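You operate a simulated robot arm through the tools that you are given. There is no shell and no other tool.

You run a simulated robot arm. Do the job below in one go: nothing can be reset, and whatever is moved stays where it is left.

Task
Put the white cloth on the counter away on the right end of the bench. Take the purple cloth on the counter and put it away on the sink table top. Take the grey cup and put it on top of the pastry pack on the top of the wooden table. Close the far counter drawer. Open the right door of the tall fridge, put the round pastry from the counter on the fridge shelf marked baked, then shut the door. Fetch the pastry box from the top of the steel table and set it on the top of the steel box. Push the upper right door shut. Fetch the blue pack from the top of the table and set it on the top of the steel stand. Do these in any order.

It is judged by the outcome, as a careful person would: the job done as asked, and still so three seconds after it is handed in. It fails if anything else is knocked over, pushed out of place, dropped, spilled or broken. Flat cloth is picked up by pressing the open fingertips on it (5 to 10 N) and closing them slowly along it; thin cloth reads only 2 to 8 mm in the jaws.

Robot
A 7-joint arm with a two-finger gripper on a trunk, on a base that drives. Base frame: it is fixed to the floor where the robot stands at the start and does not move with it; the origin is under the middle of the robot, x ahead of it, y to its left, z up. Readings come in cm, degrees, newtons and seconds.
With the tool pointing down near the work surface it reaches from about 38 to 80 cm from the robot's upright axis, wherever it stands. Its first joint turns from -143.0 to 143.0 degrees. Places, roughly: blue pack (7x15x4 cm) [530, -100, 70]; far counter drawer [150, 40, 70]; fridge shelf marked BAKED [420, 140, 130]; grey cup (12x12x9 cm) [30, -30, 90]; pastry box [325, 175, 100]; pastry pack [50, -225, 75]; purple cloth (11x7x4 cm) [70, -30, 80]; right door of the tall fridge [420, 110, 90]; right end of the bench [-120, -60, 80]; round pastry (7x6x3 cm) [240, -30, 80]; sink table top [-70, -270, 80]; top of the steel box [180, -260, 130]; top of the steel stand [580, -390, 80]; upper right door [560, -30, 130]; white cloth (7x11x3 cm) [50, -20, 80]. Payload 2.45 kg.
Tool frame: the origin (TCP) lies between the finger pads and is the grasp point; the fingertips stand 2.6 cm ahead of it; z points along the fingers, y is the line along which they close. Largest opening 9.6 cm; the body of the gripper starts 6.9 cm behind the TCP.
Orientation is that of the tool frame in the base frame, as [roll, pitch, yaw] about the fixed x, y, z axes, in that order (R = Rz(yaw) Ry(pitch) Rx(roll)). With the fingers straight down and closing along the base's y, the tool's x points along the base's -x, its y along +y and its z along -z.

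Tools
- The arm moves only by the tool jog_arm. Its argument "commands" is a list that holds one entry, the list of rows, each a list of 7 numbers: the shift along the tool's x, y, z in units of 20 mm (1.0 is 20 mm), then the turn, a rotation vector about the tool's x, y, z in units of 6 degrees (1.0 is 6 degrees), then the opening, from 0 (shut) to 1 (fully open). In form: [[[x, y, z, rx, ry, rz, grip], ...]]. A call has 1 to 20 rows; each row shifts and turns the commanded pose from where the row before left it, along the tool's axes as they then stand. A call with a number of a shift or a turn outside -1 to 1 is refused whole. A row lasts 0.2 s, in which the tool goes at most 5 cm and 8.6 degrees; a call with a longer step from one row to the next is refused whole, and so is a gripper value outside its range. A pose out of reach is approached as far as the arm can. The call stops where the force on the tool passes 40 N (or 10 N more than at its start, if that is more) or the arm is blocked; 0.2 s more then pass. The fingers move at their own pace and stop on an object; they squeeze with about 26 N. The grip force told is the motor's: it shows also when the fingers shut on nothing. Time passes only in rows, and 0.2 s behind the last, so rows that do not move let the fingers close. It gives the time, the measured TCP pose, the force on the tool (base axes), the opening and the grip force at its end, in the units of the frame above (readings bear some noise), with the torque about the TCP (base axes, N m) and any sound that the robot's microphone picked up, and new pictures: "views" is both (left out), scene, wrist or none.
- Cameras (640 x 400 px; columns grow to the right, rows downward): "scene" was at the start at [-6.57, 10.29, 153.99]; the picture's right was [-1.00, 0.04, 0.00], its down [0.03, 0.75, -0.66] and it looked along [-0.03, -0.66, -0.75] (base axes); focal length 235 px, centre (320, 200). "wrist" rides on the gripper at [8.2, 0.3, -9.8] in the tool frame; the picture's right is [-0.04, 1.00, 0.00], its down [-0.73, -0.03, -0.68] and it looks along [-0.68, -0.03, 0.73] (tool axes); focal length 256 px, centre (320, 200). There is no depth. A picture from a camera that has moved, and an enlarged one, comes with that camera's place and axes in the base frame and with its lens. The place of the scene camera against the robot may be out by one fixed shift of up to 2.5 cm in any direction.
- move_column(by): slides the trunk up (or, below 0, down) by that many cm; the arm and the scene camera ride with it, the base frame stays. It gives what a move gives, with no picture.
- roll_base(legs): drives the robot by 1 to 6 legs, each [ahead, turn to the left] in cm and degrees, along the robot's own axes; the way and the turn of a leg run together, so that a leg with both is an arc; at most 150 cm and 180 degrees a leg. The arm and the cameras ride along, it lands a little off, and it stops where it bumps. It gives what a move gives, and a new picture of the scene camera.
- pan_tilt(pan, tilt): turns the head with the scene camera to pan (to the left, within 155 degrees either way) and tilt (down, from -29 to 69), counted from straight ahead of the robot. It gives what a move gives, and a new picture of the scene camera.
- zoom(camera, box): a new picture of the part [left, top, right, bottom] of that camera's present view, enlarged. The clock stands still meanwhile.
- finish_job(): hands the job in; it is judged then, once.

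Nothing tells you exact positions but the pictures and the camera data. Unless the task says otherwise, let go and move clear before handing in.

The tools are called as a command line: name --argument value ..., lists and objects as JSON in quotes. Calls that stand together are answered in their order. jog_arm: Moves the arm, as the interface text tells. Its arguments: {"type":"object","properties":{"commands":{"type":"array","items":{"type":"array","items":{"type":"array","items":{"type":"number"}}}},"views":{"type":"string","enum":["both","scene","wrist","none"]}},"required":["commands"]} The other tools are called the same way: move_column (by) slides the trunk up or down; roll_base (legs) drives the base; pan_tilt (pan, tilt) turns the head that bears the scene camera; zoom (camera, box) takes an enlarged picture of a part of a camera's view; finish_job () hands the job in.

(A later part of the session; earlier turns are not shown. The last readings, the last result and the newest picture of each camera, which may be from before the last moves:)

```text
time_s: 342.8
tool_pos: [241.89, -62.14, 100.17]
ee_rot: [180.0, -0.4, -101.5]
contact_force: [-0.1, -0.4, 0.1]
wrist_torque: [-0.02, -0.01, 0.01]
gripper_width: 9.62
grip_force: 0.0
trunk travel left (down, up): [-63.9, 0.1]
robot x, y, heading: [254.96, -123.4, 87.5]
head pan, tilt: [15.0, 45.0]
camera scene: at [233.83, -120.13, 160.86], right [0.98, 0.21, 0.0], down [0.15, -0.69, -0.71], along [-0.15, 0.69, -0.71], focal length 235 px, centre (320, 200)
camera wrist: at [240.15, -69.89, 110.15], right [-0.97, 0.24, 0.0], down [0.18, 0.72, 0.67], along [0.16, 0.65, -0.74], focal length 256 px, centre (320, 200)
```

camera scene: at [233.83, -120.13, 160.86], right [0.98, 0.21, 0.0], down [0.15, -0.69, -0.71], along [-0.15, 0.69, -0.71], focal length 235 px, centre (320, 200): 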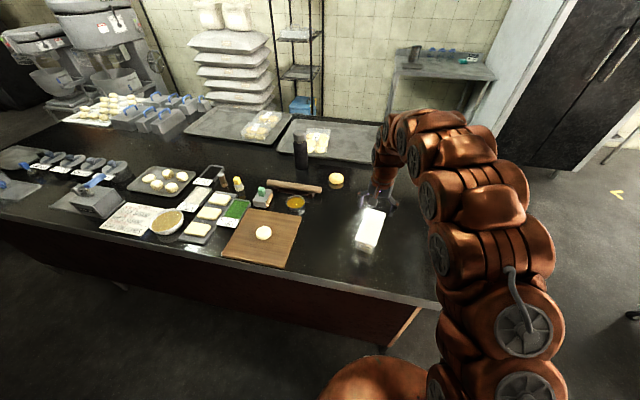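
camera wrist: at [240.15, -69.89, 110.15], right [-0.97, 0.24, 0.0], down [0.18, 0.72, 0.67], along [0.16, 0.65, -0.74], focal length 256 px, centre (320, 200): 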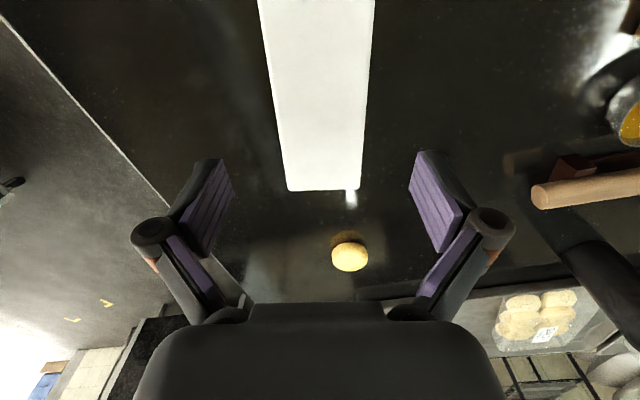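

jog_arm --commands '[[[0, 0, -1, 0, -1, 0, 1], [0, 0, -1, 0, -1, 0, 1], [0, 0, 0, 0, -1, 0, 1], [0, 0, 0, 0, -1, 0, 1], [0, 0, 0, 0, -1, 0, 1], [0, 0, 0, 0, -1, 0, 1], [0, 0, 0, 0, -1, 0, 1], [0, 0, 0, 0, -0.5, 0, 1], [0, 0, 0, 0, 0, 0, 1]]]' --views "both"

```text
time_s: 344.8
tool_pos: [241.75, -62.17, 104.29]
ee_rot: [179.9, 44.8, -101.6]
contact_force: [-0.1, -0.2, 0.0]
wrist_torque: [0.01, -0.03, 0.01]
gripper_width: 9.58
grip_force: 0.2
trunk travel left (down, up): [-63.9, 0.1]
robot x, y, heading: [255.38, -123.86, 87.3]
head pan, tilt: [15.0, 45.0]
camera scene: at [233.81, -120.13, 160.86], right [0.98, 0.21, 0.0], down [0.15, -0.69, -0.71], along [-0.15, 0.69, -0.71], focal length 235 px, centre (320, 200)
camera wrist: at [239.07, -74.61, 105.56], right [-0.97, 0.23, 0.03], down [0.04, 0.04, 1.0], along [0.23, 0.97, -0.04], focal length 256 px, centre (320, 200)
```

scene: 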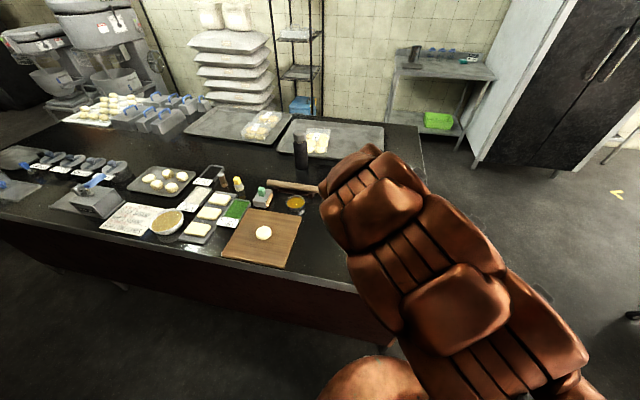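
wrist: 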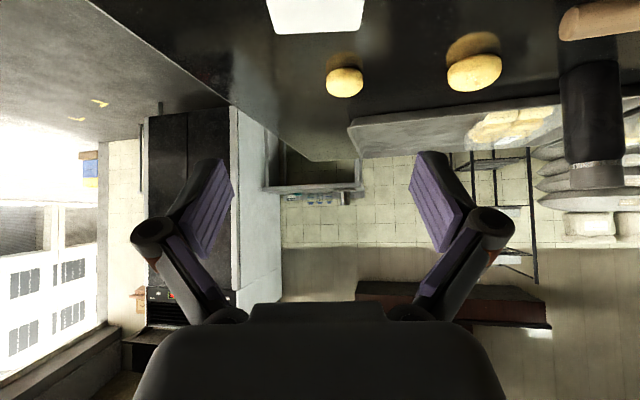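

jog_arm --commands '[[[0.65, 0, 0.65, 0, 0, 0, 1], [0.65, 0, 0.65, 0, 0, 0, 1], [0.65, 0, 0.65, 0, 0, 0, 1], [0.65, 0, 0.65, 0, 0, 0, 1], [0.65, 0, 0.65, 0, 0, 0, 1], [0.65, 0, 0.65, 0, 0, 0, 1], [0, 0, 0, 0, 0, 0, 1]]]' --views "wrist"

```text
time_s: 346.4
tool_pos: [241.78, -62.34, 93.31]
ee_rot: [179.9, 44.6, -101.6]
contact_force: [-0.5, 0.5, -0.5]
wrist_torque: [0.01, 0.03, 0.04]
gripper_width: 9.58
grip_force: 0.1
trunk travel left (down, up): [-63.9, 0.1]
robot x, y, heading: [255.13, -123.83, 87.4]
head pan, tilt: [15.0, 45.0]
camera wrist: at [239.03, -74.66, 94.61], right [-0.97, 0.23, 0.03], down [0.04, 0.04, 1.0], along [0.23, 0.97, -0.05], focal length 256 px, centre (320, 200)
```

wrist: 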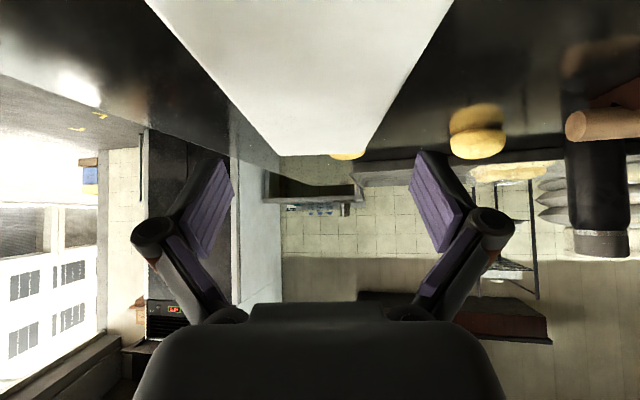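

jog_arm --commands '[[[0, 0, 0, -0.54, 0, -0.54, 1], [0.5, 0, 0.5, 0, 0, 0, 1], [0.5, 0, 0.5, 0, 0, 0, 1], [0.5, 0, 0.5, 0, 0, 0, 1], [0.5, 0, 0.5, 0, 0, 0, 1], [0, 0, 0, 0, 0, 0, 1]]]' --views "wrist"

```text
time_s: 347.8
tool_pos: [241.81, -62.41, 87.64]
ee_rot: [179.8, 44.7, -97.0]
contact_force: [-0.3, 0.4, 0.2]
wrist_torque: [0.0, -0.01, -0.01]
gripper_width: 9.61
grip_force: 0.0
trunk travel left (down, up): [-63.9, 0.1]
robot x, y, heading: [255.53, -123.72, 87.2]
head pan, tilt: [15.0, 45.0]
camera wrist: at [240.1, -74.93, 88.84], right [-0.99, 0.15, 0.03], down [0.04, 0.04, 1.0], along [0.15, 0.99, -0.04], focal length 256 px, centre (320, 200)
```

wrist: 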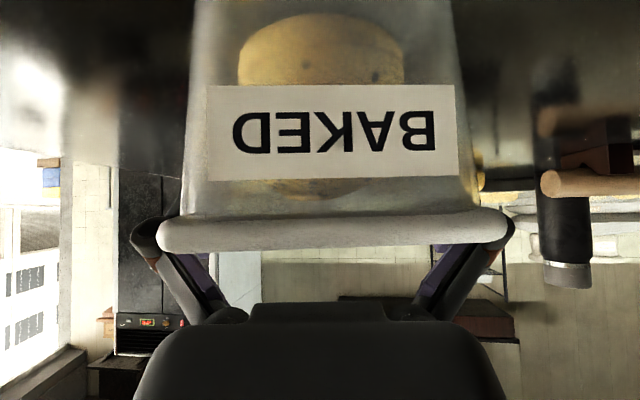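

jog_arm --commands '[[[0.2, 0, 0.2, 0, 0, 0, 1], [0, 0, 0, 0, 0, 0, 0.9], [0, 0, 0, 0, 0, 0, 0.8], [0, 0, 0, 0, 0, 0, 0.7], [0, 0, 0, 0, 0, 0, 0.5], [0, 0, 0, 0, 0, 0, 0.3], [0, 0, 0, 0, 0, 0, 0], [0, 0, 0, 0, 0, 0, 0]]]' --views "wrist"

```text
time_s: 349.6
tool_pos: [241.9, -62.29, 87.16]
ee_rot: [179.7, 45.0, -97.1]
contact_force: [-0.1, 2.8, 38.0]
wrist_torque: [-1.1, -0.01, -0.68]
gripper_width: 8.34
grip_force: 26.3
trunk travel left (down, up): [-63.9, 0.1]
robot x, y, heading: [255.1, -124.05, 87.3]
head pan, tilt: [15.0, 45.0]
camera wrist: at [240.1, -74.91, 88.43], right [-0.99, 0.15, 0.03], down [0.04, 0.04, 1.0], along [0.15, 0.99, -0.04], focal length 256 px, centre (320, 200)
```

wrist: 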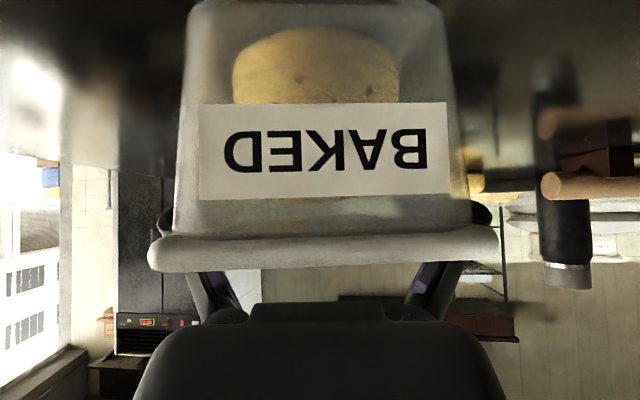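

jog_arm --commands '[[[0, 0, 0, 0, 0, 0, 0.95], [0, 0, 0, 0, 0, 0, 1], [0, 0, 0, 0, 0, 0, 1], [0.07, 0, -0.52, 0, 0, 0, 1], [0.07, 0, -0.52, 0, 0, 0, 1], [0.07, 0, -0.52, 0, 0, 0, 1], [0, 0, 0, 0, 0, 0, 1]]]' --views "wrist"

```text
time_s: 351.2
tool_pos: [241.65, -64.79, 88.95]
ee_rot: [179.9, 44.7, -97.0]
contact_force: [0.3, 0.5, 0.1]
wrist_torque: [-0.02, 0.05, 0.01]
gripper_width: 9.61
grip_force: 0.1
trunk travel left (down, up): [-63.9, 0.1]
robot x, y, heading: [254.85, -124.2, 87.5]
head pan, tilt: [15.0, 45.0]
camera wrist: at [239.84, -77.42, 90.22], right [-0.99, 0.15, 0.03], down [0.04, 0.04, 1.0], along [0.15, 0.99, -0.05], focal length 256 px, centre (320, 200)
```

wrist: 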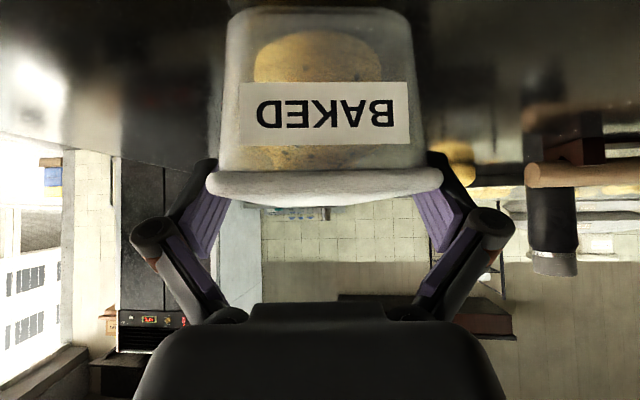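

jog_arm --commands '[[[0, 0, 0, 0, 0, 0, 0.9], [0, 0, 0, 0, 0, 0, 0.8], [0, 0, 0, 0, 0, 0, 0.7], [0, 0, 0, 0, 0, 0, 0.6], [0, 0, 0, 0, 0, 0, 0.5], [0, 0, 0, 0, 0, 0, 0.5]]]' --views "wrist"

```text
time_s: 352.6
tool_pos: [241.55, -64.84, 89.03]
ee_rot: [179.8, 44.7, -97.1]
contact_force: [-0.1, 0.4, 7.3]
wrist_torque: [-0.04, 0.21, -0.3]
gripper_width: 7.42
grip_force: 26.7
trunk travel left (down, up): [-63.9, 0.1]
robot x, y, heading: [254.92, -124.3, 87.4]
head pan, tilt: [15.0, 45.0]
camera wrist: at [239.82, -77.4, 90.25], right [-0.99, 0.15, 0.03], down [0.04, 0.04, 1.0], along [0.15, 0.99, -0.04], focal length 256 px, centre (320, 200)
```

wrist: 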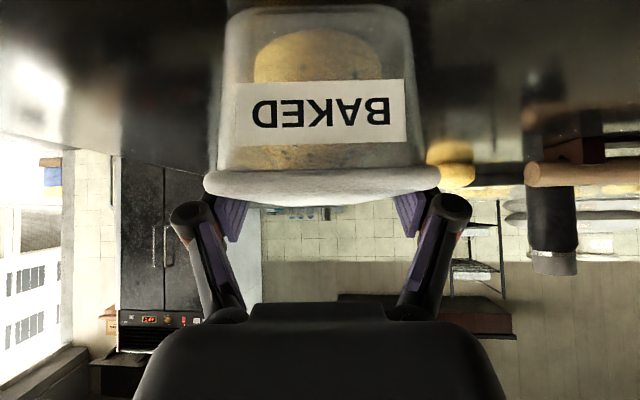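

jog_arm --commands '[[[-0.25, 0, -0.25, 0, 0, 0, 0.2], [-0.5, 0, -0.5, 0, 0, 0, 0], [-0.5, 0, -0.5, 0, 0, 0, 0], [-0.5, 0, -0.5, 0, 0, 0, 0], [0, 0, 0, 0, 0, 0, 0]]]' --views "both"

```text
time_s: 353.8
tool_pos: [241.47, -64.69, 93.97]
ee_rot: [179.9, 44.6, -97.0]
contact_force: [0.3, -0.6, -3.3]
wrist_torque: [-0.16, 0.01, 0.0]
gripper_width: 7.39
grip_force: 25.6
trunk travel left (down, up): [-63.9, 0.1]
robot x, y, heading: [255.23, -123.89, 87.3]
head pan, tilt: [15.0, 45.0]
camera scene: at [233.81, -120.11, 160.86], right [0.98, 0.21, 0.0], down [0.15, -0.69, -0.71], along [-0.15, 0.69, -0.71], focal length 235 px, centre (320, 200)
camera wrist: at [239.75, -77.31, 95.26], right [-0.99, 0.15, 0.03], down [0.04, 0.04, 1.0], along [0.15, 0.99, -0.05], focal length 256 px, centre (320, 200)
```

scene: 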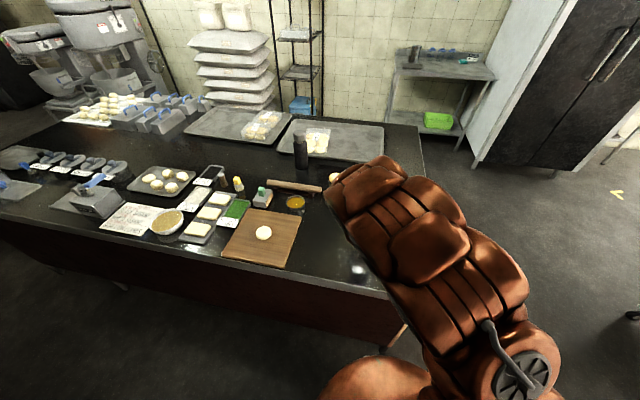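
wrist: 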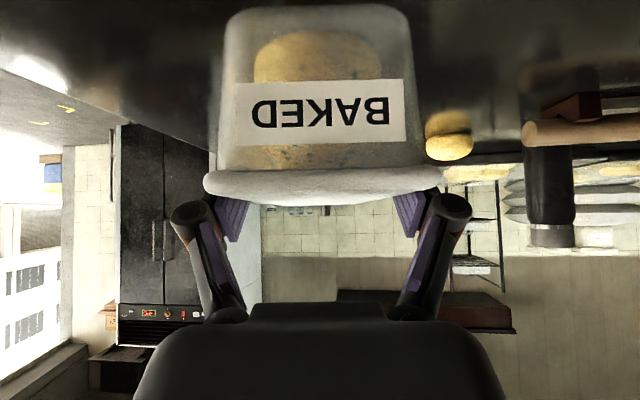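

jog_arm --commands '[[[-0.6, 0, -0.8, 0, 0, 0, 0], [-0.6, 0, -0.8, 0, 0, 0, 0], [-0.6, 0, -0.8, 0, 0, 0, 0], [-0.6, 0, -0.8, 0, 0, 0, 0], [-0.6, 0, -0.8, 0, 0, 0, 0], [-0.6, 0, -0.8, 0, 0, 0, 0], [-0.6, 0, -0.8, 0, 0, 0, 0], [-0.6, 0, -0.8, 0, 0, 0, 0], [-0.6, 0, -0.8, 0, 0, 0, 0], [-0.6, 0, -0.8, 0, 0, 0, 0], [-0.6, 0, -0.8, 0, 0, 0, 0], [-0.6, 0, -0.8, 0, 0, 0, 0], [-0.6, 0, -0.8, 0, 0, 0, 0], [-0.6, 0, -0.8, 0, 0, 0, 0], [-0.6, 0, -0.8, 0, 0, 0, 0], [-0.6, 0, -0.8, 0, 0, 0, 0], [-0.6, 0, -0.8, 0, 0, 0, 0], [-0.6, 0, -0.8, 0, 0, 0, 0], [-0.6, 0, -0.8, 0, 0, 0, 0], [-0.6, 0, -0.8, 0, 0, 0, 0]]]' --views "none"

jog_arm --commands '[[[-0.6, 0, -0.8, 0, 0, 0, 0], [-0.6, 0, -0.8, 0, 0, 0, 0], [-0.6, 0, -0.8, 0, 0, 0, 0], [-0.6, 0, -0.8, 0, 0, 0, 0], [-0.6, 0, -0.8, 0, 0, 0, 0], [-0.6, 0, -0.8, 0, 0, 0, 0], [0, 0, 0, 0, 0, 0, 0]]]' --views "both"

```text
time_s: 358.0
tool_pos: [240.96, -70.39, 133.36]
ee_rot: [179.9, 44.6, -97.0]
contact_force: [0.6, 0.4, -4.0]
wrist_torque: [-0.13, 0.02, 0.01]
gripper_width: 7.39
grip_force: 25.7
trunk travel left (down, up): [-63.9, 0.1]
robot x, y, heading: [255.32, -123.62, 87.4]
head pan, tilt: [15.0, 45.0]
```

```text
time_s: 359.6
tool_pos: [240.7, -71.93, 145.5]
ee_rot: [179.9, 44.8, -97.0]
contact_force: [0.2, -0.3, -3.5]
wrist_torque: [-0.14, 0.04, 0.02]
gripper_width: 7.35
grip_force: 25.9
trunk travel left (down, up): [-63.9, 0.1]
robot x, y, heading: [255.04, -123.87, 87.3]
head pan, tilt: [15.0, 45.0]
camera scene: at [233.82, -120.12, 160.86], right [0.98, 0.21, 0.0], down [0.15, -0.69, -0.71], along [-0.15, 0.69, -0.71], focal length 235 px, centre (320, 200)
camera wrist: at [238.94, -84.41, 146.79], right [-0.99, 0.15, 0.03], down [0.04, 0.04, 1.0], along [0.15, 0.99, -0.05], focal length 256 px, centre (320, 200)
```

scene: 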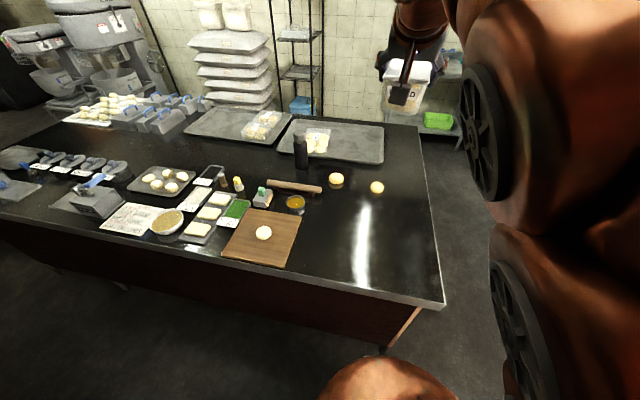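
wrist: 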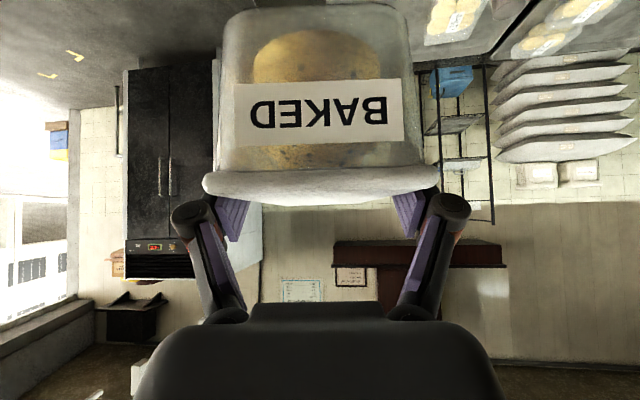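

roll_base --legs '[[0, 142], [60, 0]]'

pan_tilt --pan 40 --tilt 25

```text
time_s: 368.8
tool_pos: [196.41, -219.64, 145.38]
ee_rot: [179.9, 44.7, 45.4]
contact_force: [0.3, 0.5, -2.5]
wrist_torque: [0.06, -0.07, 0.03]
gripper_width: 7.38
grip_force: 26.3
trunk travel left (down, up): [-63.9, 0.1]
robot x, y, heading: [216.69, -169.39, -129.9]
head pan, tilt: [15.0, 45.0]
camera scene: at [229.02, -184.93, 160.86], right [-0.91, 0.42, 0.0], down [0.3, 0.64, -0.71], along [-0.3, -0.64, -0.71], focal length 235 px, centre (320, 200)
```

scene: 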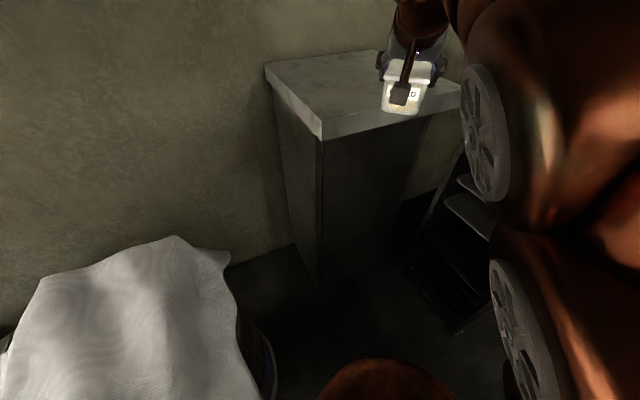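

```text
time_s: 369.7
tool_pos: [196.4, -219.77, 145.46]
ee_rot: [179.9, 44.7, 45.4]
contact_force: [0.4, 0.4, -3.5]
wrist_torque: [0.06, -0.12, 0.01]
gripper_width: 7.39
grip_force: 25.9
trunk travel left (down, up): [-63.9, 0.1]
robot x, y, heading: [216.87, -169.58, -129.9]
head pan, tilt: [40.0, 25.0]
camera scene: at [232.43, -186.79, 163.91], right [-1.0, 0.0, 0.0], down [0.0, 0.42, -0.91], along [0.0, -0.91, -0.42], focal length 235 px, centre (320, 200)
```

scene: 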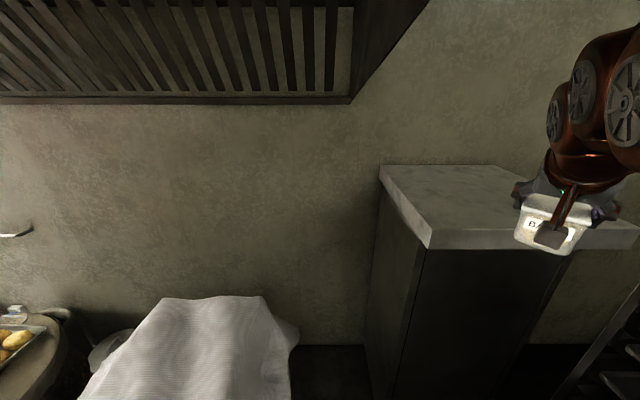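

roll_base --legs '[[44, 0]]'

zoom --camera "scene" --box '[340, 80, 640, 300]'

```text
time_s: 372.4
tool_pos: [168.4, -252.98, 145.46]
ee_rot: [179.8, 44.7, 45.5]
contact_force: [1.0, -0.3, -4.1]
wrist_torque: [0.07, -0.09, 0.01]
gripper_width: 7.38
grip_force: 25.9
trunk travel left (down, up): [-63.9, 0.1]
robot x, y, heading: [188.88, -202.97, -130.2]
head pan, tilt: [40.0, 25.0]
camera scene: at [204.38, -220.09, 163.92], right [-1.0, 0.0, 0.0], down [0.0, 0.42, -0.91], along [0.0, -0.91, -0.42], focal length 235 px, centre (320, 200)
```

scene: 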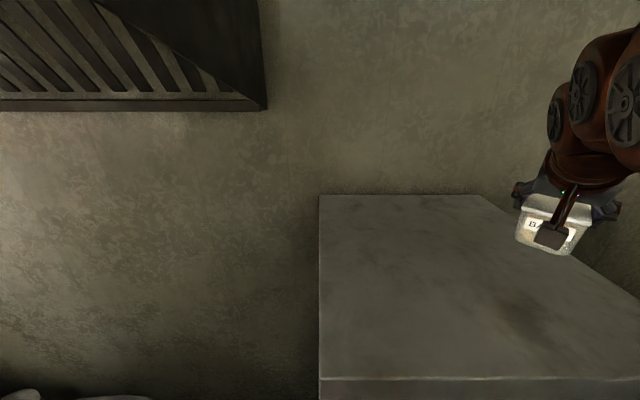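

```text
1.82 times, centred on (490, 190) of scene
camera zoom: at [204.38, -220.09, 163.92], right [-1.0, 0.0, 0.0], down [0.0, 0.42, -0.91], along [0.0, -0.91, -0.42], focal length 427 px, centre (11, 218)
```

zoom: 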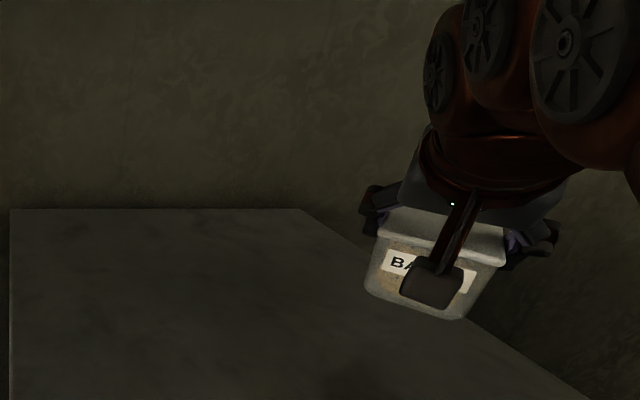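

jog_arm --commands '[[[0.5, 0, 0.5, 0, 0, 0, 0], [0.5, 0, 0.5, 0, 0, 0, 0], [0.5, 0, 0.5, 0, 0, 0, 0], [0.5, 0, 0.5, 0, 0, 0, 0], [0, 0, 0, 0, 0, 0, 0]]]' --views "scene"

jog_arm --commands '[[[0.2, 0, 0.2, 0, 0, 0, 0], [0.2, 0, 0.2, 0, 0, 0, 0], [0, 0, 0, 0, 0, 0, 0]]]' --views "none"

```text
time_s: 373.6
tool_pos: [168.57, -253.19, 139.84]
ee_rot: [-180.0, 44.7, 45.5]
contact_force: [0.4, 1.4, -3.4]
wrist_torque: [0.11, -0.1, 0.02]
gripper_width: 7.37
grip_force: 25.6
trunk travel left (down, up): [-63.9, 0.1]
robot x, y, heading: [188.62, -202.77, -130.1]
head pan, tilt: [40.0, 25.0]
camera scene: at [204.37, -220.1, 163.92], right [-1.0, 0.0, 0.0], down [0.0, 0.42, -0.91], along [0.0, -0.91, -0.42], focal length 235 px, centre (320, 200)
```

scene: 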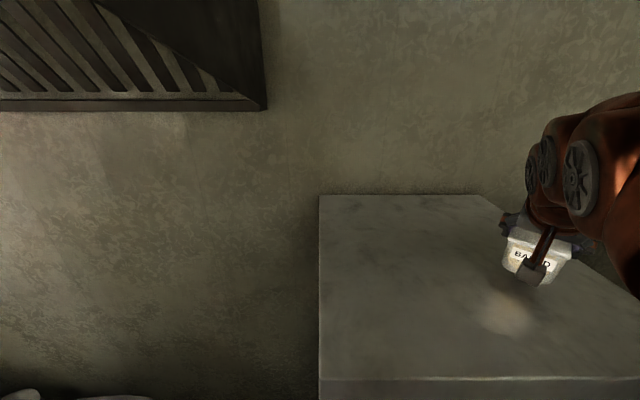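

```text
time_s: 374.4
tool_pos: [168.47, -253.11, 138.64]
ee_rot: [179.9, 44.6, 45.6]
contact_force: [0.3, -0.2, -3.2]
wrist_torque: [0.12, -0.09, 0.01]
gripper_width: 7.37
grip_force: 26.3
trunk travel left (down, up): [-63.9, 0.1]
robot x, y, heading: [188.76, -203.08, -130.3]
head pan, tilt: [40.0, 25.0]
```

jog_arm --commands '[[[0.15, 0, 0.15, 0, 0, 0, 0], [0.15, 0, 0.15, 0, 0, 0, 0], [0, 0, 0, 0, 0, 0, 0]]]' --views "none"

jog_arm --commands '[[[0.1, 0, 0.1, 0, 0, 0, 0], [0.1, 0, 0.1, 0, 0, 0, 0], [0, 0, 0, 0, 0, 0, 0]]]' --views "scene"

```text
time_s: 375.2
tool_pos: [168.47, -253.08, 137.88]
ee_rot: [179.9, 44.7, 45.6]
contact_force: [0.1, -0.3, -4.0]
wrist_torque: [0.07, -0.11, -0.05]
gripper_width: 7.35
grip_force: 25.7
trunk travel left (down, up): [-63.9, 0.1]
robot x, y, heading: [188.28, -202.98, -129.9]
head pan, tilt: [40.0, 25.0]
```

```text
time_s: 376.0
tool_pos: [168.47, -253.09, 137.35]
ee_rot: [179.8, 44.7, 45.6]
contact_force: [0.4, 0.4, -3.8]
wrist_torque: [0.07, -0.13, 0.0]
gripper_width: 7.37
grip_force: 25.8
trunk travel left (down, up): [-63.9, 0.1]
robot x, y, heading: [188.79, -202.82, -129.9]
head pan, tilt: [40.0, 25.0]
camera scene: at [204.37, -220.1, 163.92], right [-1.0, 0.0, 0.0], down [0.0, 0.42, -0.91], along [0.0, -0.91, -0.42], focal length 235 px, centre (320, 200)
```

scene: 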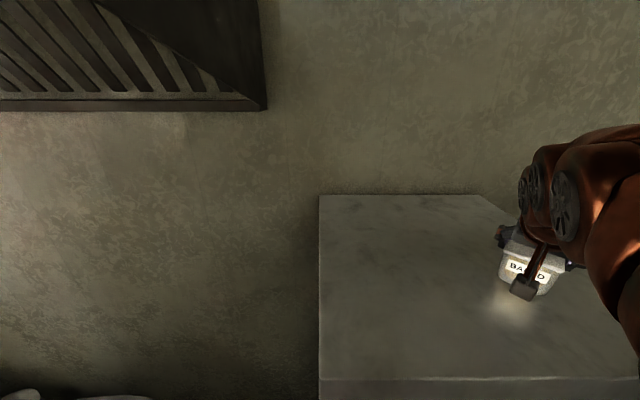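

jog_arm --commands '[[[0.15, 0, 0.15, 0, 0, 0, 0], [0.15, 0, 0.15, 0, 0, 0, 0], [0, 0, 0, 0, 0, 0, 0]]]' --views "none"

jog_arm --commands '[[[0.1, 0, 0.1, 0, 0, 0, 0], [0.1, 0, 0.1, 0, 0, 0, 0], [0, 0, 0, 0, 0, 0, 0]]]' --views "scene"

```text
time_s: 376.8
tool_pos: [168.42, -252.99, 136.49]
ee_rot: [179.8, 44.8, 45.4]
contact_force: [-2.1, -0.4, 21.5]
wrist_torque: [-0.51, -0.01, -0.39]
gripper_width: 7.44
grip_force: 26.0
trunk travel left (down, up): [-63.9, 0.1]
robot x, y, heading: [188.5, -202.55, -130.3]
head pan, tilt: [40.0, 25.0]
```

```text
time_s: 377.6
tool_pos: [168.55, -252.96, 135.87]
ee_rot: [179.9, 44.8, 45.5]
contact_force: [0.4, 0.5, 20.1]
wrist_torque: [-0.34, 0.16, -0.16]
gripper_width: 7.37
grip_force: 26.1
trunk travel left (down, up): [-63.9, 0.1]
robot x, y, heading: [188.84, -202.85, -130.1]
head pan, tilt: [40.0, 25.0]
camera scene: at [204.41, -219.98, 163.93], right [-1.0, 0.0, 0.0], down [0.0, 0.42, -0.91], along [0.0, -0.91, -0.42], focal length 235 px, centre (320, 200)
```

scene: 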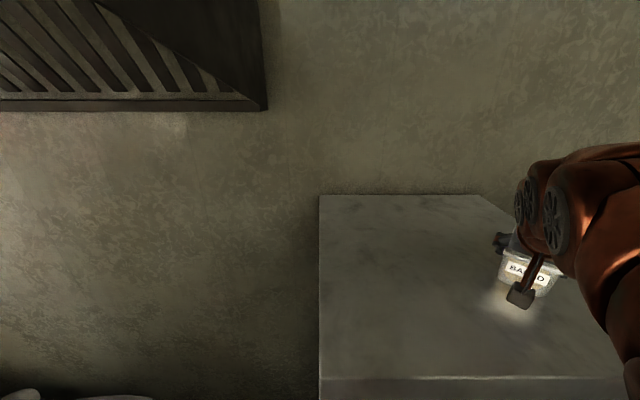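

jog_arm --commands '[[[0, 0, 0, 0, 0, 0, 0.8], [0, 0, 0, 0, 0, 0, 0.9], [0, 0, 0, 0, 0, 0, 1], [0, 0, 0, 0, 0, 0, 1], [0, 0, -0.4, 0, 0, 0, 1], [0, 0, -0.7, 0, 0, 0, 1], [0, 0, -1, 0, 0, 0, 1], [0, 0, -1, 0, 0, 0, 1], [0, 0, -1, 0, 0, 0, 1], [0, 0, -1, 0, 0, 0, 1], [0, 0, -1, 0, 0, 0, 1], [0, 0, 0, 0, 0, 0, 1]]]' --views "both"

```text
time_s: 380.2
tool_pos: [173.73, -247.3, 143.65]
ee_rot: [-179.7, 43.4, 45.0]
contact_force: [-0.5, 0.1, 0.2]
wrist_torque: [0.03, 0.01, -0.01]
gripper_width: 9.58
grip_force: 0.1
trunk travel left (down, up): [-63.9, 0.1]
robot x, y, heading: [188.68, -202.47, -130.3]
head pan, tilt: [40.0, 25.0]
camera scene: at [205.65, -220.12, 165.69], right [-0.99, -0.13, 0.0], down [-0.03, 0.24, -0.97], along [0.13, -0.96, -0.24], focal length 235 px, centre (320, 200)
camera wrist: at [183.01, -238.54, 145.15], right [0.68, -0.73, 0.02], down [-0.06, -0.03, 1.0], along [-0.73, -0.68, -0.07], focal length 256 px, centre (320, 200)
```

scene: 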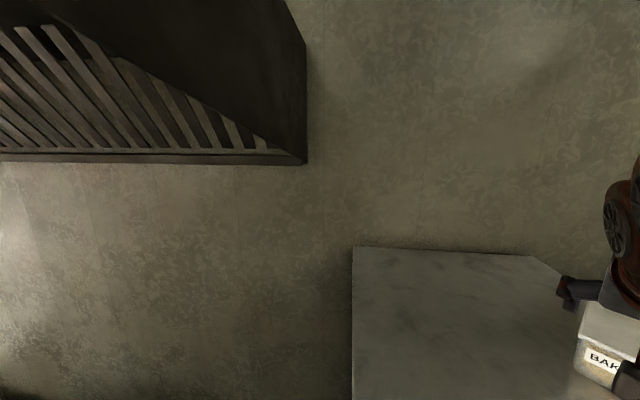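
wrist: 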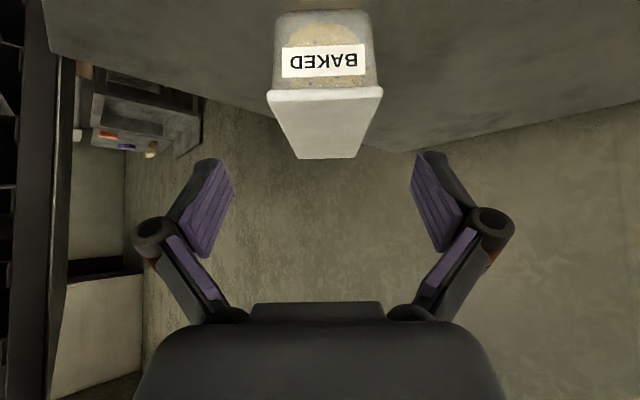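

The pastry box is on the steel box. The head view shifted unexpectedly, so the elbow may be brushing the head; I'll extend the arm a bit and check.

jog_arm --commands '[[[-0.8, 0, 0, 0, 0, 0, 1], [-0.8, 0, 0, 0, 0, 0, 1], [-0.8, 0, 0, 0, 0, 0, 1], [0, 0, 0, 0, 0, 0, 1]]]' --views "scene"

pan_tilt --pan 30 --tilt 35

```text
time_s: 381.2
tool_pos: [172.06, -249.3, 148.26]
ee_rot: [179.8, 45.0, 45.7]
contact_force: [-0.8, -0.2, 1.3]
wrist_torque: [0.02, 0.01, 0.01]
gripper_width: 9.59
grip_force: 0.0
trunk travel left (down, up): [-63.9, 0.1]
robot x, y, heading: [188.59, -202.66, -129.9]
head pan, tilt: [40.0, 25.0]
camera scene: at [204.99, -220.17, 164.69], right [-1.0, -0.07, 0.0], down [-0.02, 0.35, -0.94], along [0.06, -0.94, -0.35], focal length 235 px, centre (320, 200)
```

scene: 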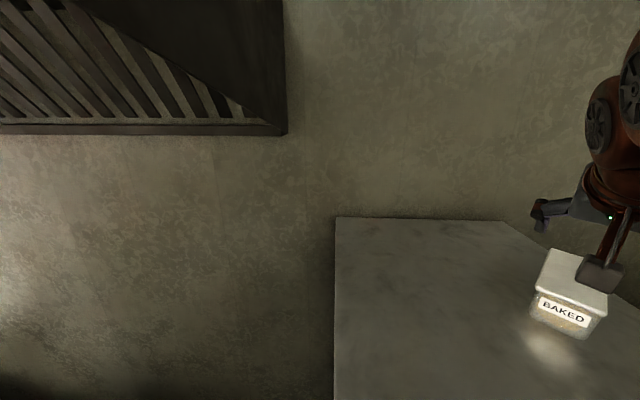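

```text
time_s: 381.9
tool_pos: [171.93, -249.41, 147.93]
ee_rot: [179.8, 44.7, 45.5]
contact_force: [0.1, -0.5, -0.5]
wrist_torque: [0.0, 0.0, -0.05]
gripper_width: 9.61
grip_force: 0.0
trunk travel left (down, up): [-63.9, 0.1]
robot x, y, heading: [188.4, -203.06, -130.3]
head pan, tilt: [30.0, 35.0]
camera scene: at [204.88, -220.16, 164.66], right [-1.0, -0.05, 0.0], down [-0.02, 0.35, -0.94], along [0.05, -0.94, -0.35], focal length 235 px, centre (320, 200)
```

scene: 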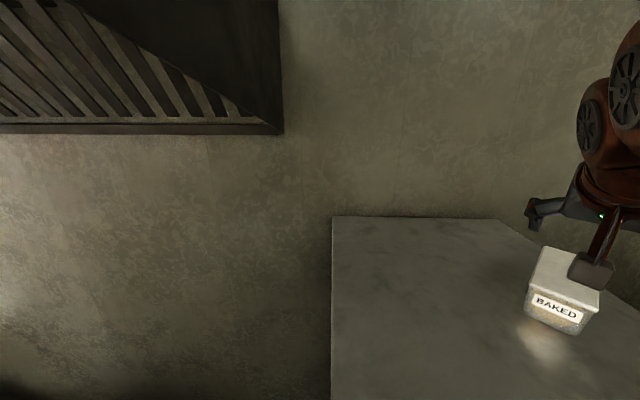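

jog_arm --commands '[[[-0.7, 0, 0.7, 0, 0, 0, 1], [-0.7, 0, 0.7, 0, 0, 0, 1], [-0.7, 0, 0.7, 0, 0, 0, 1], [-0.7, 0, 0.7, 0, 0, 0, 1], [-0.7, 0, 0.7, 0, 0, 0, 1], [0, 0, 0, 0, 0, 0, 1]]]' --views "scene"

pan_tilt --pan 40 --tilt 30

```text
time_s: 383.3
tool_pos: [165.11, -256.42, 147.88]
ee_rot: [179.9, 44.7, 45.5]
contact_force: [-0.2, 0.7, -0.5]
wrist_torque: [0.01, 0.0, 0.03]
gripper_width: 9.58
grip_force: 0.1
trunk travel left (down, up): [-63.9, 0.1]
robot x, y, heading: [188.31, -202.86, -130.1]
head pan, tilt: [30.0, 35.0]
camera scene: at [202.83, -219.55, 162.34], right [-0.98, 0.18, 0.0], down [0.1, 0.56, -0.82], along [-0.14, -0.81, -0.57], focal length 235 px, centre (320, 200)
```

scene: 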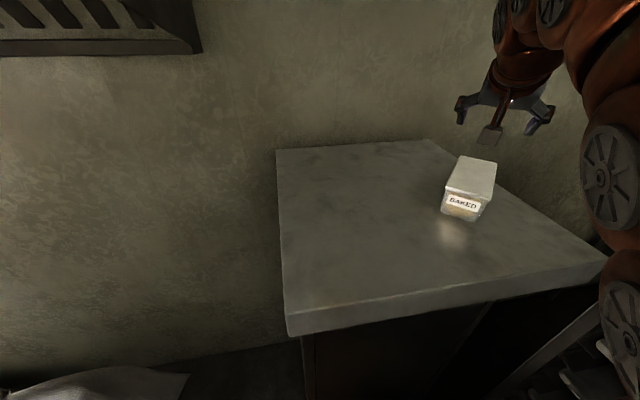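

```text
time_s: 384.0
tool_pos: [165.14, -256.58, 147.77]
ee_rot: [179.9, 44.7, 45.5]
contact_force: [0.6, -0.1, 0.2]
wrist_torque: [0.03, -0.01, -0.03]
gripper_width: 9.61
grip_force: 0.1
trunk travel left (down, up): [-63.9, 0.1]
robot x, y, heading: [188.05, -202.89, -130.3]
head pan, tilt: [40.0, 30.0]
camera scene: at [204.37, -219.91, 163.12], right [-1.0, 0.0, 0.0], down [0.0, 0.5, -0.87], along [0.0, -0.87, -0.5], focal length 235 px, centre (320, 200)
```

scene: 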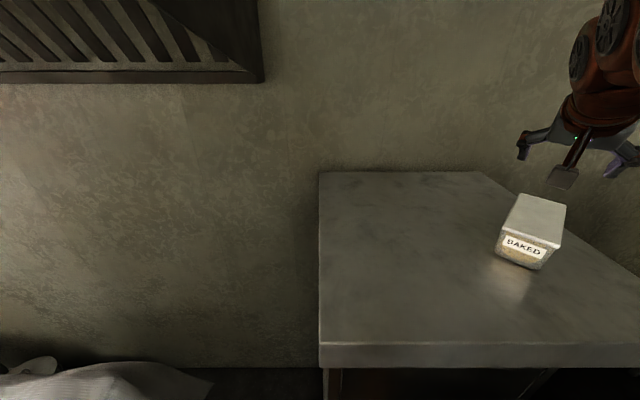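

roll_base --legs '[[-46, 0]]'

jog_arm --commands '[[[0.7, 0, 0.7, 0, 0, 0, 0.5], [0.7, 0, 0.7, 0, 0, 0, 0.5], [0.7, 0, 0.7, 0, 0, 0, 0.5], [0.7, 0, 0.7, 0, 0, 0, 0.5], [0.7, 0, 0.7, 0, 0, 0, 0.5], [0.7, 0, 0.7, 0, 0, 0, 0.5], [0.7, 0, 0.7, 0, 0, 0, 0.5], [0.7, 0, 0.7, 0, 0, 0, 0.5], [0, 0, 0, 0, 1, 0, 0.5], [0, 0, 0, 0, 1, 0, 0.5], [0, 0, 0, 0, 1, 0, 0.5], [0, 0, 0, 0, 1, 0, 0.5], [0, 0, 0, 0, 1, 0, 0.5], [0, 0, 0, 0, 1, 0, 0.5], [0, 0, 0, 0, 1, 0, 0.5], [0, 0, 0, 0, 0.45, 0, 0.5], [0.7, 0, 1, 0, 0, 0, 0.5], [0.7, 0, 1, 0, 0, 0, 0.5], [0.7, 0, 1, 0, 0, 0, 0.5], [0.7, 0, 1, 0, 0, 0, 0.5]]]' --views "none"

```text
time_s: 386.8
tool_pos: [195.06, -221.24, 147.88]
ee_rot: [180.0, 44.7, 45.6]
contact_force: [-0.3, 0.6, -0.4]
wrist_torque: [0.0, -0.01, 0.03]
gripper_width: 9.62
grip_force: 0.1
trunk travel left (down, up): [-63.9, 0.1]
robot x, y, heading: [218.37, -167.52, -129.9]
head pan, tilt: [40.0, 30.0]
camera scene: at [234.18, -184.4, 163.12], right [-1.0, 0.0, 0.0], down [0.0, 0.5, -0.87], along [0.0, -0.87, -0.5], focal length 235 px, centre (320, 200)
```

scene: 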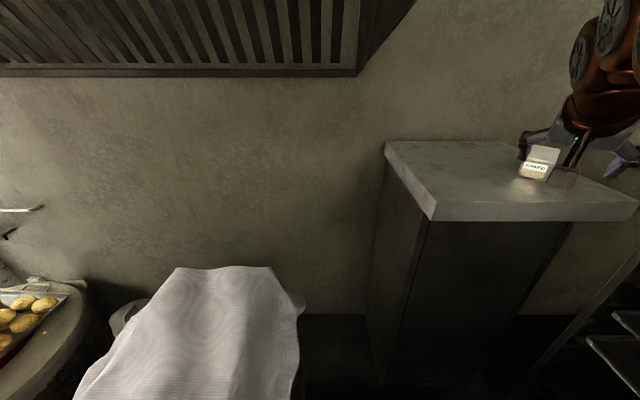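

```text
time_s: 391.0
tool_pos: [198.95, -217.39, 121.67]
ee_rot: [179.9, 3.0, 45.8]
contact_force: [-0.2, -0.8, 0.6]
wrist_torque: [0.01, 0.04, -0.01]
gripper_width: 4.83
grip_force: 0.1
out of reach, approached as far as the arm can: row 15, 16
trunk travel left (down, up): [-63.9, 0.1]
robot x, y, heading: [218.22, -167.56, -130.0]
head pan, tilt: [40.0, 30.0]
```

jog_arm --commands '[[[0.5, 0, 0, 0, 0.5, 0, 0.5], [0.5, 0, 0, 0, 0, 0, 0.5], [0, 0, 0, 0, 0, 0, 0.5]]]' --views "none"

roll_base --legs '[[0, 158], [94, 0], [0, 54], [100, 0]]'

pan_tilt --pan -25 --tilt 20

```text
time_s: 391.8
tool_pos: [200.25, -215.87, 121.85]
ee_rot: [180.0, 0.0, 45.8]
contact_force: [0.0, 0.9, 0.8]
wrist_torque: [-0.05, 0.0, 0.01]
gripper_width: 4.79
grip_force: 0.0
trunk travel left (down, up): [-63.9, 0.1]
robot x, y, heading: [218.07, -167.85, -130.0]
head pan, tilt: [40.0, 30.0]
```

```text
time_s: 410.5
tool_pos: [293.92, 31.38, 121.62]
ee_rot: [179.9, 0.0, -99.3]
contact_force: [0.4, -0.1, 0.0]
wrist_torque: [0.02, -0.01, 0.0]
gripper_width: 4.8
grip_force: 0.1
trunk travel left (down, up): [-63.9, 0.1]
robot x, y, heading: [306.95, -18.71, 85.1]
head pan, tilt: [40.0, 30.0]
camera scene: at [281.93, -14.64, 163.12], right [0.82, 0.58, 0.0], down [0.29, -0.41, -0.87], along [-0.5, 0.71, -0.5], focal length 235 px, centre (320, 200)
```

scene: 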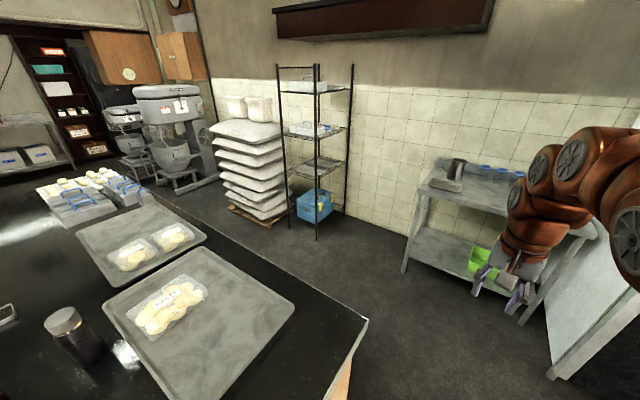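

```text
time_s: 411.9
tool_pos: [294.06, 31.47, 121.74]
ee_rot: [179.9, -0.1, -99.3]
contact_force: [0.4, -0.6, 0.7]
wrist_torque: [0.02, 0.02, -0.05]
gripper_width: 4.78
grip_force: 0.1
trunk travel left (down, up): [-63.9, 0.1]
robot x, y, heading: [306.81, -18.22, 85.1]
head pan, tilt: [-25.0, 20.0]
camera scene: at [291.77, -13.95, 164.73], right [0.87, -0.5, 0.0], down [-0.17, -0.3, -0.94], along [0.47, 0.81, -0.34], focal length 235 px, centre (320, 200)
```

scene: 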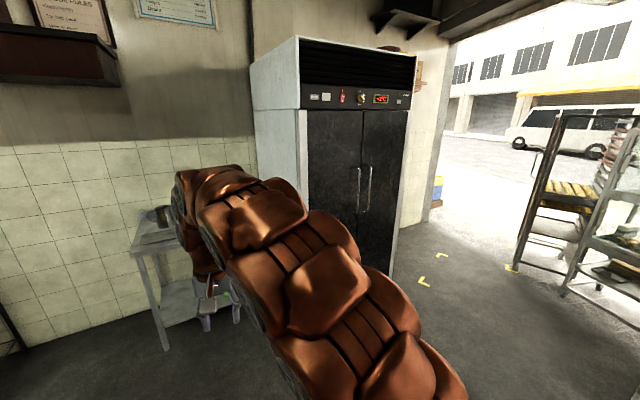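

zoom --camera "scene" --box '[240, 30, 440, 290]'

```text
1.54 times, centred on (340, 160) of scene
camera zoom: at [291.77, -13.95, 164.73], right [0.87, -0.5, 0.0], down [-0.17, -0.3, -0.94], along [0.47, 0.81, -0.34], focal length 361 px, centre (289, 262)
```

zoom: 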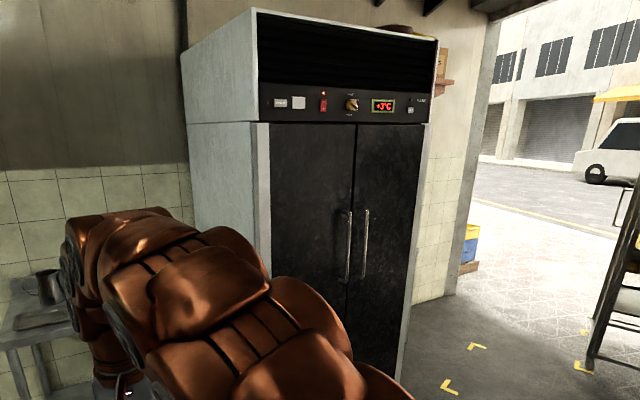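

roll_base --legs '[[0, -53], [92, 0], [0, 58]]'

pan_tilt --pan -10 --tilt 20

```text
time_s: 421.7
tool_pos: [366.41, 79.09, 121.73]
ee_rot: [180.0, 0.1, -93.3]
contact_force: [0.3, 0.1, 0.1]
wrist_torque: [-0.01, -0.03, 0.0]
gripper_width: 4.81
grip_force: 0.0
trunk travel left (down, up): [-63.9, 0.1]
robot x, y, heading: [384.61, 30.98, 91.0]
head pan, tilt: [-25.0, 20.0]
camera scene: at [368.89, 33.82, 164.73], right [0.91, -0.41, 0.0], down [-0.14, -0.31, -0.94], along [0.38, 0.86, -0.34], focal length 235 px, centre (320, 200)
```

scene: 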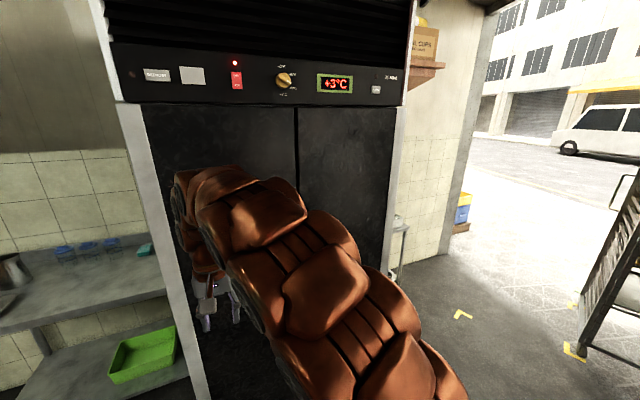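

```text
time_s: 422.4
tool_pos: [366.36, 79.08, 121.73]
ee_rot: [179.9, -0.1, -93.2]
contact_force: [0.0, 1.1, 0.2]
wrist_torque: [0.0, 0.01, 0.02]
gripper_width: 4.78
grip_force: 0.2
trunk travel left (down, up): [-63.9, 0.1]
robot x, y, heading: [384.68, 30.58, 90.8]
head pan, tilt: [-10.0, 20.0]
camera scene: at [366.57, 34.51, 164.73], right [0.99, -0.16, 0.0], down [-0.05, -0.34, -0.94], along [0.15, 0.93, -0.34], focal length 235 px, centre (320, 200)
```

scene: 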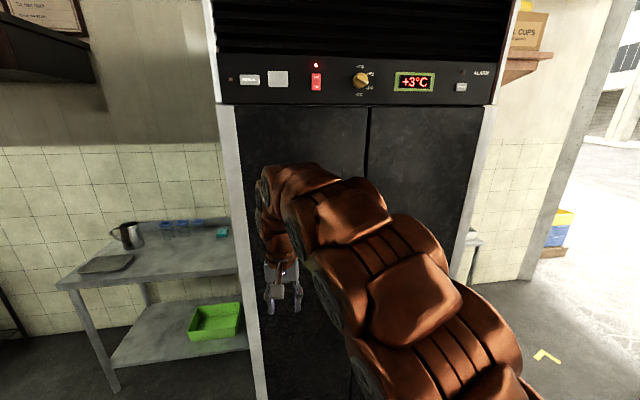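

jog_arm --commands '[[[0, 0, 0, 0, 0, -0.53, 0.5], [-0.3, -1, 0, 0, 0, 0, 0.5], [-0.3, -1, 0, 0, 0, 0, 0.5], [-0.3, -1, 0, 0, 0, 0, 0.5], [-0.3, -1, 0, 0, 0, 0, 0.5], [-0.3, -1, 0, 0, 0, 0, 0.5], [-0.3, -1, 0, 0, 0, 0, 0.5], [-0.3, -1, 0, 0, 0, 0, 0.5], [-0.3, -1, 0, 0, 0, 0, 0.5], [-0.3, -1, 0, 0, 0, 0, 0.5], [-0.3, -1, 0, 0, 0, 0, 0.5], [-0.3, -1, 0, 0, 0, 0, 0.5], [-0.3, -1, 0, 0, 0, 0, 0.5], [-0.3, -1, 0, 0, 0, 0, 0.5], [-0.3, -1, 0, 0, 0, 0, 0.5], [0, 0, 0, 0, 0, 0, 0.5]]]' --views "none"

jog_arm --commands '[[[0, 0, 0, 0, -1, 0, 0.6], [0, 0, 0, 0, -1, 0, 0.6], [0, 0, 0, 0, -1, 0, 0.6], [0, 0, 0, 0, -1, 0, 0.6], [0, 0, 0, 0, -1, 0, 0.6], [0, 0, 0, 0, -1, 0, 0.6], [0, 0, 0, 0, -1, 0, 0.6], [0, 0, 0, 0, -1, 0, 0.6], [0, 0, 0, 0, -1, 0, 0.6], [0, 0, 0, 0, -1, 0, 0.6], [0, 0, 0, 0, -1, 0, 0.6], [0, 0, 0, 0, -1, 0, 0.6], [0, 0, 0, 0, -1, 0, 0.6], [0, 0, 0, 0, -1, 0, 0.6], [0, 0, 0, 0, -1, 0, 0.6], [0, 0, 0, 0, 0, 0, 0.6]]]' --views "both"

```text
time_s: 425.9
tool_pos: [394.53, 87.34, 121.67]
ee_rot: [179.9, -0.1, -90.1]
contact_force: [-0.9, 0.1, -0.2]
wrist_torque: [0.03, 0.01, 0.0]
gripper_width: 4.79
grip_force: 0.0
trunk travel left (down, up): [-63.9, 0.1]
robot x, y, heading: [384.48, 30.9, 91.1]
head pan, tilt: [-10.0, 20.0]
```

```text
time_s: 429.2
tool_pos: [392.73, 90.53, 123.81]
ee_rot: [-179.5, 76.8, -90.8]
contact_force: [1.0, 0.1, 0.8]
wrist_torque: [-0.03, -0.01, 0.02]
gripper_width: 5.74
grip_force: 0.1
out of reach, approached as far as the arm can: row 12, 13, 14, 15
trunk travel left (down, up): [-63.9, 0.1]
robot x, y, heading: [384.45, 30.55, 91.0]
head pan, tilt: [-10.0, 20.0]
camera scene: at [366.61, 34.49, 164.73], right [0.99, -0.16, 0.0], down [-0.05, -0.34, -0.94], along [0.15, 0.93, -0.34], focal length 235 px, centre (320, 200)
camera wrist: at [392.29, 79.05, 118.12], right [-1.0, 0.03, 0.04], down [0.02, -0.49, 0.87], along [0.04, 0.87, 0.49], focal length 256 px, centre (320, 200)
```

scene: 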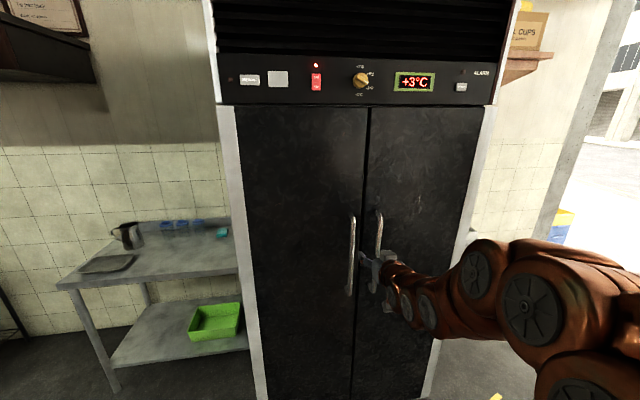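
wrist: 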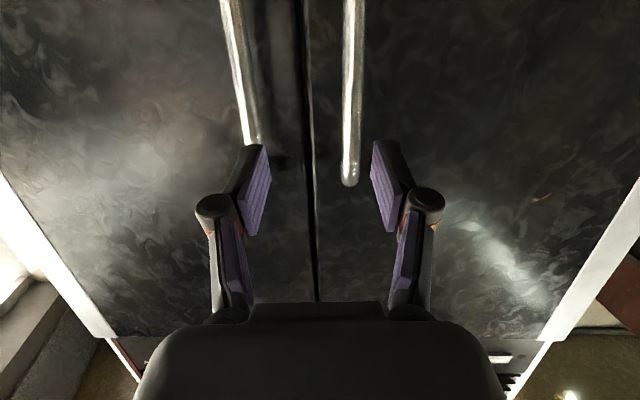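

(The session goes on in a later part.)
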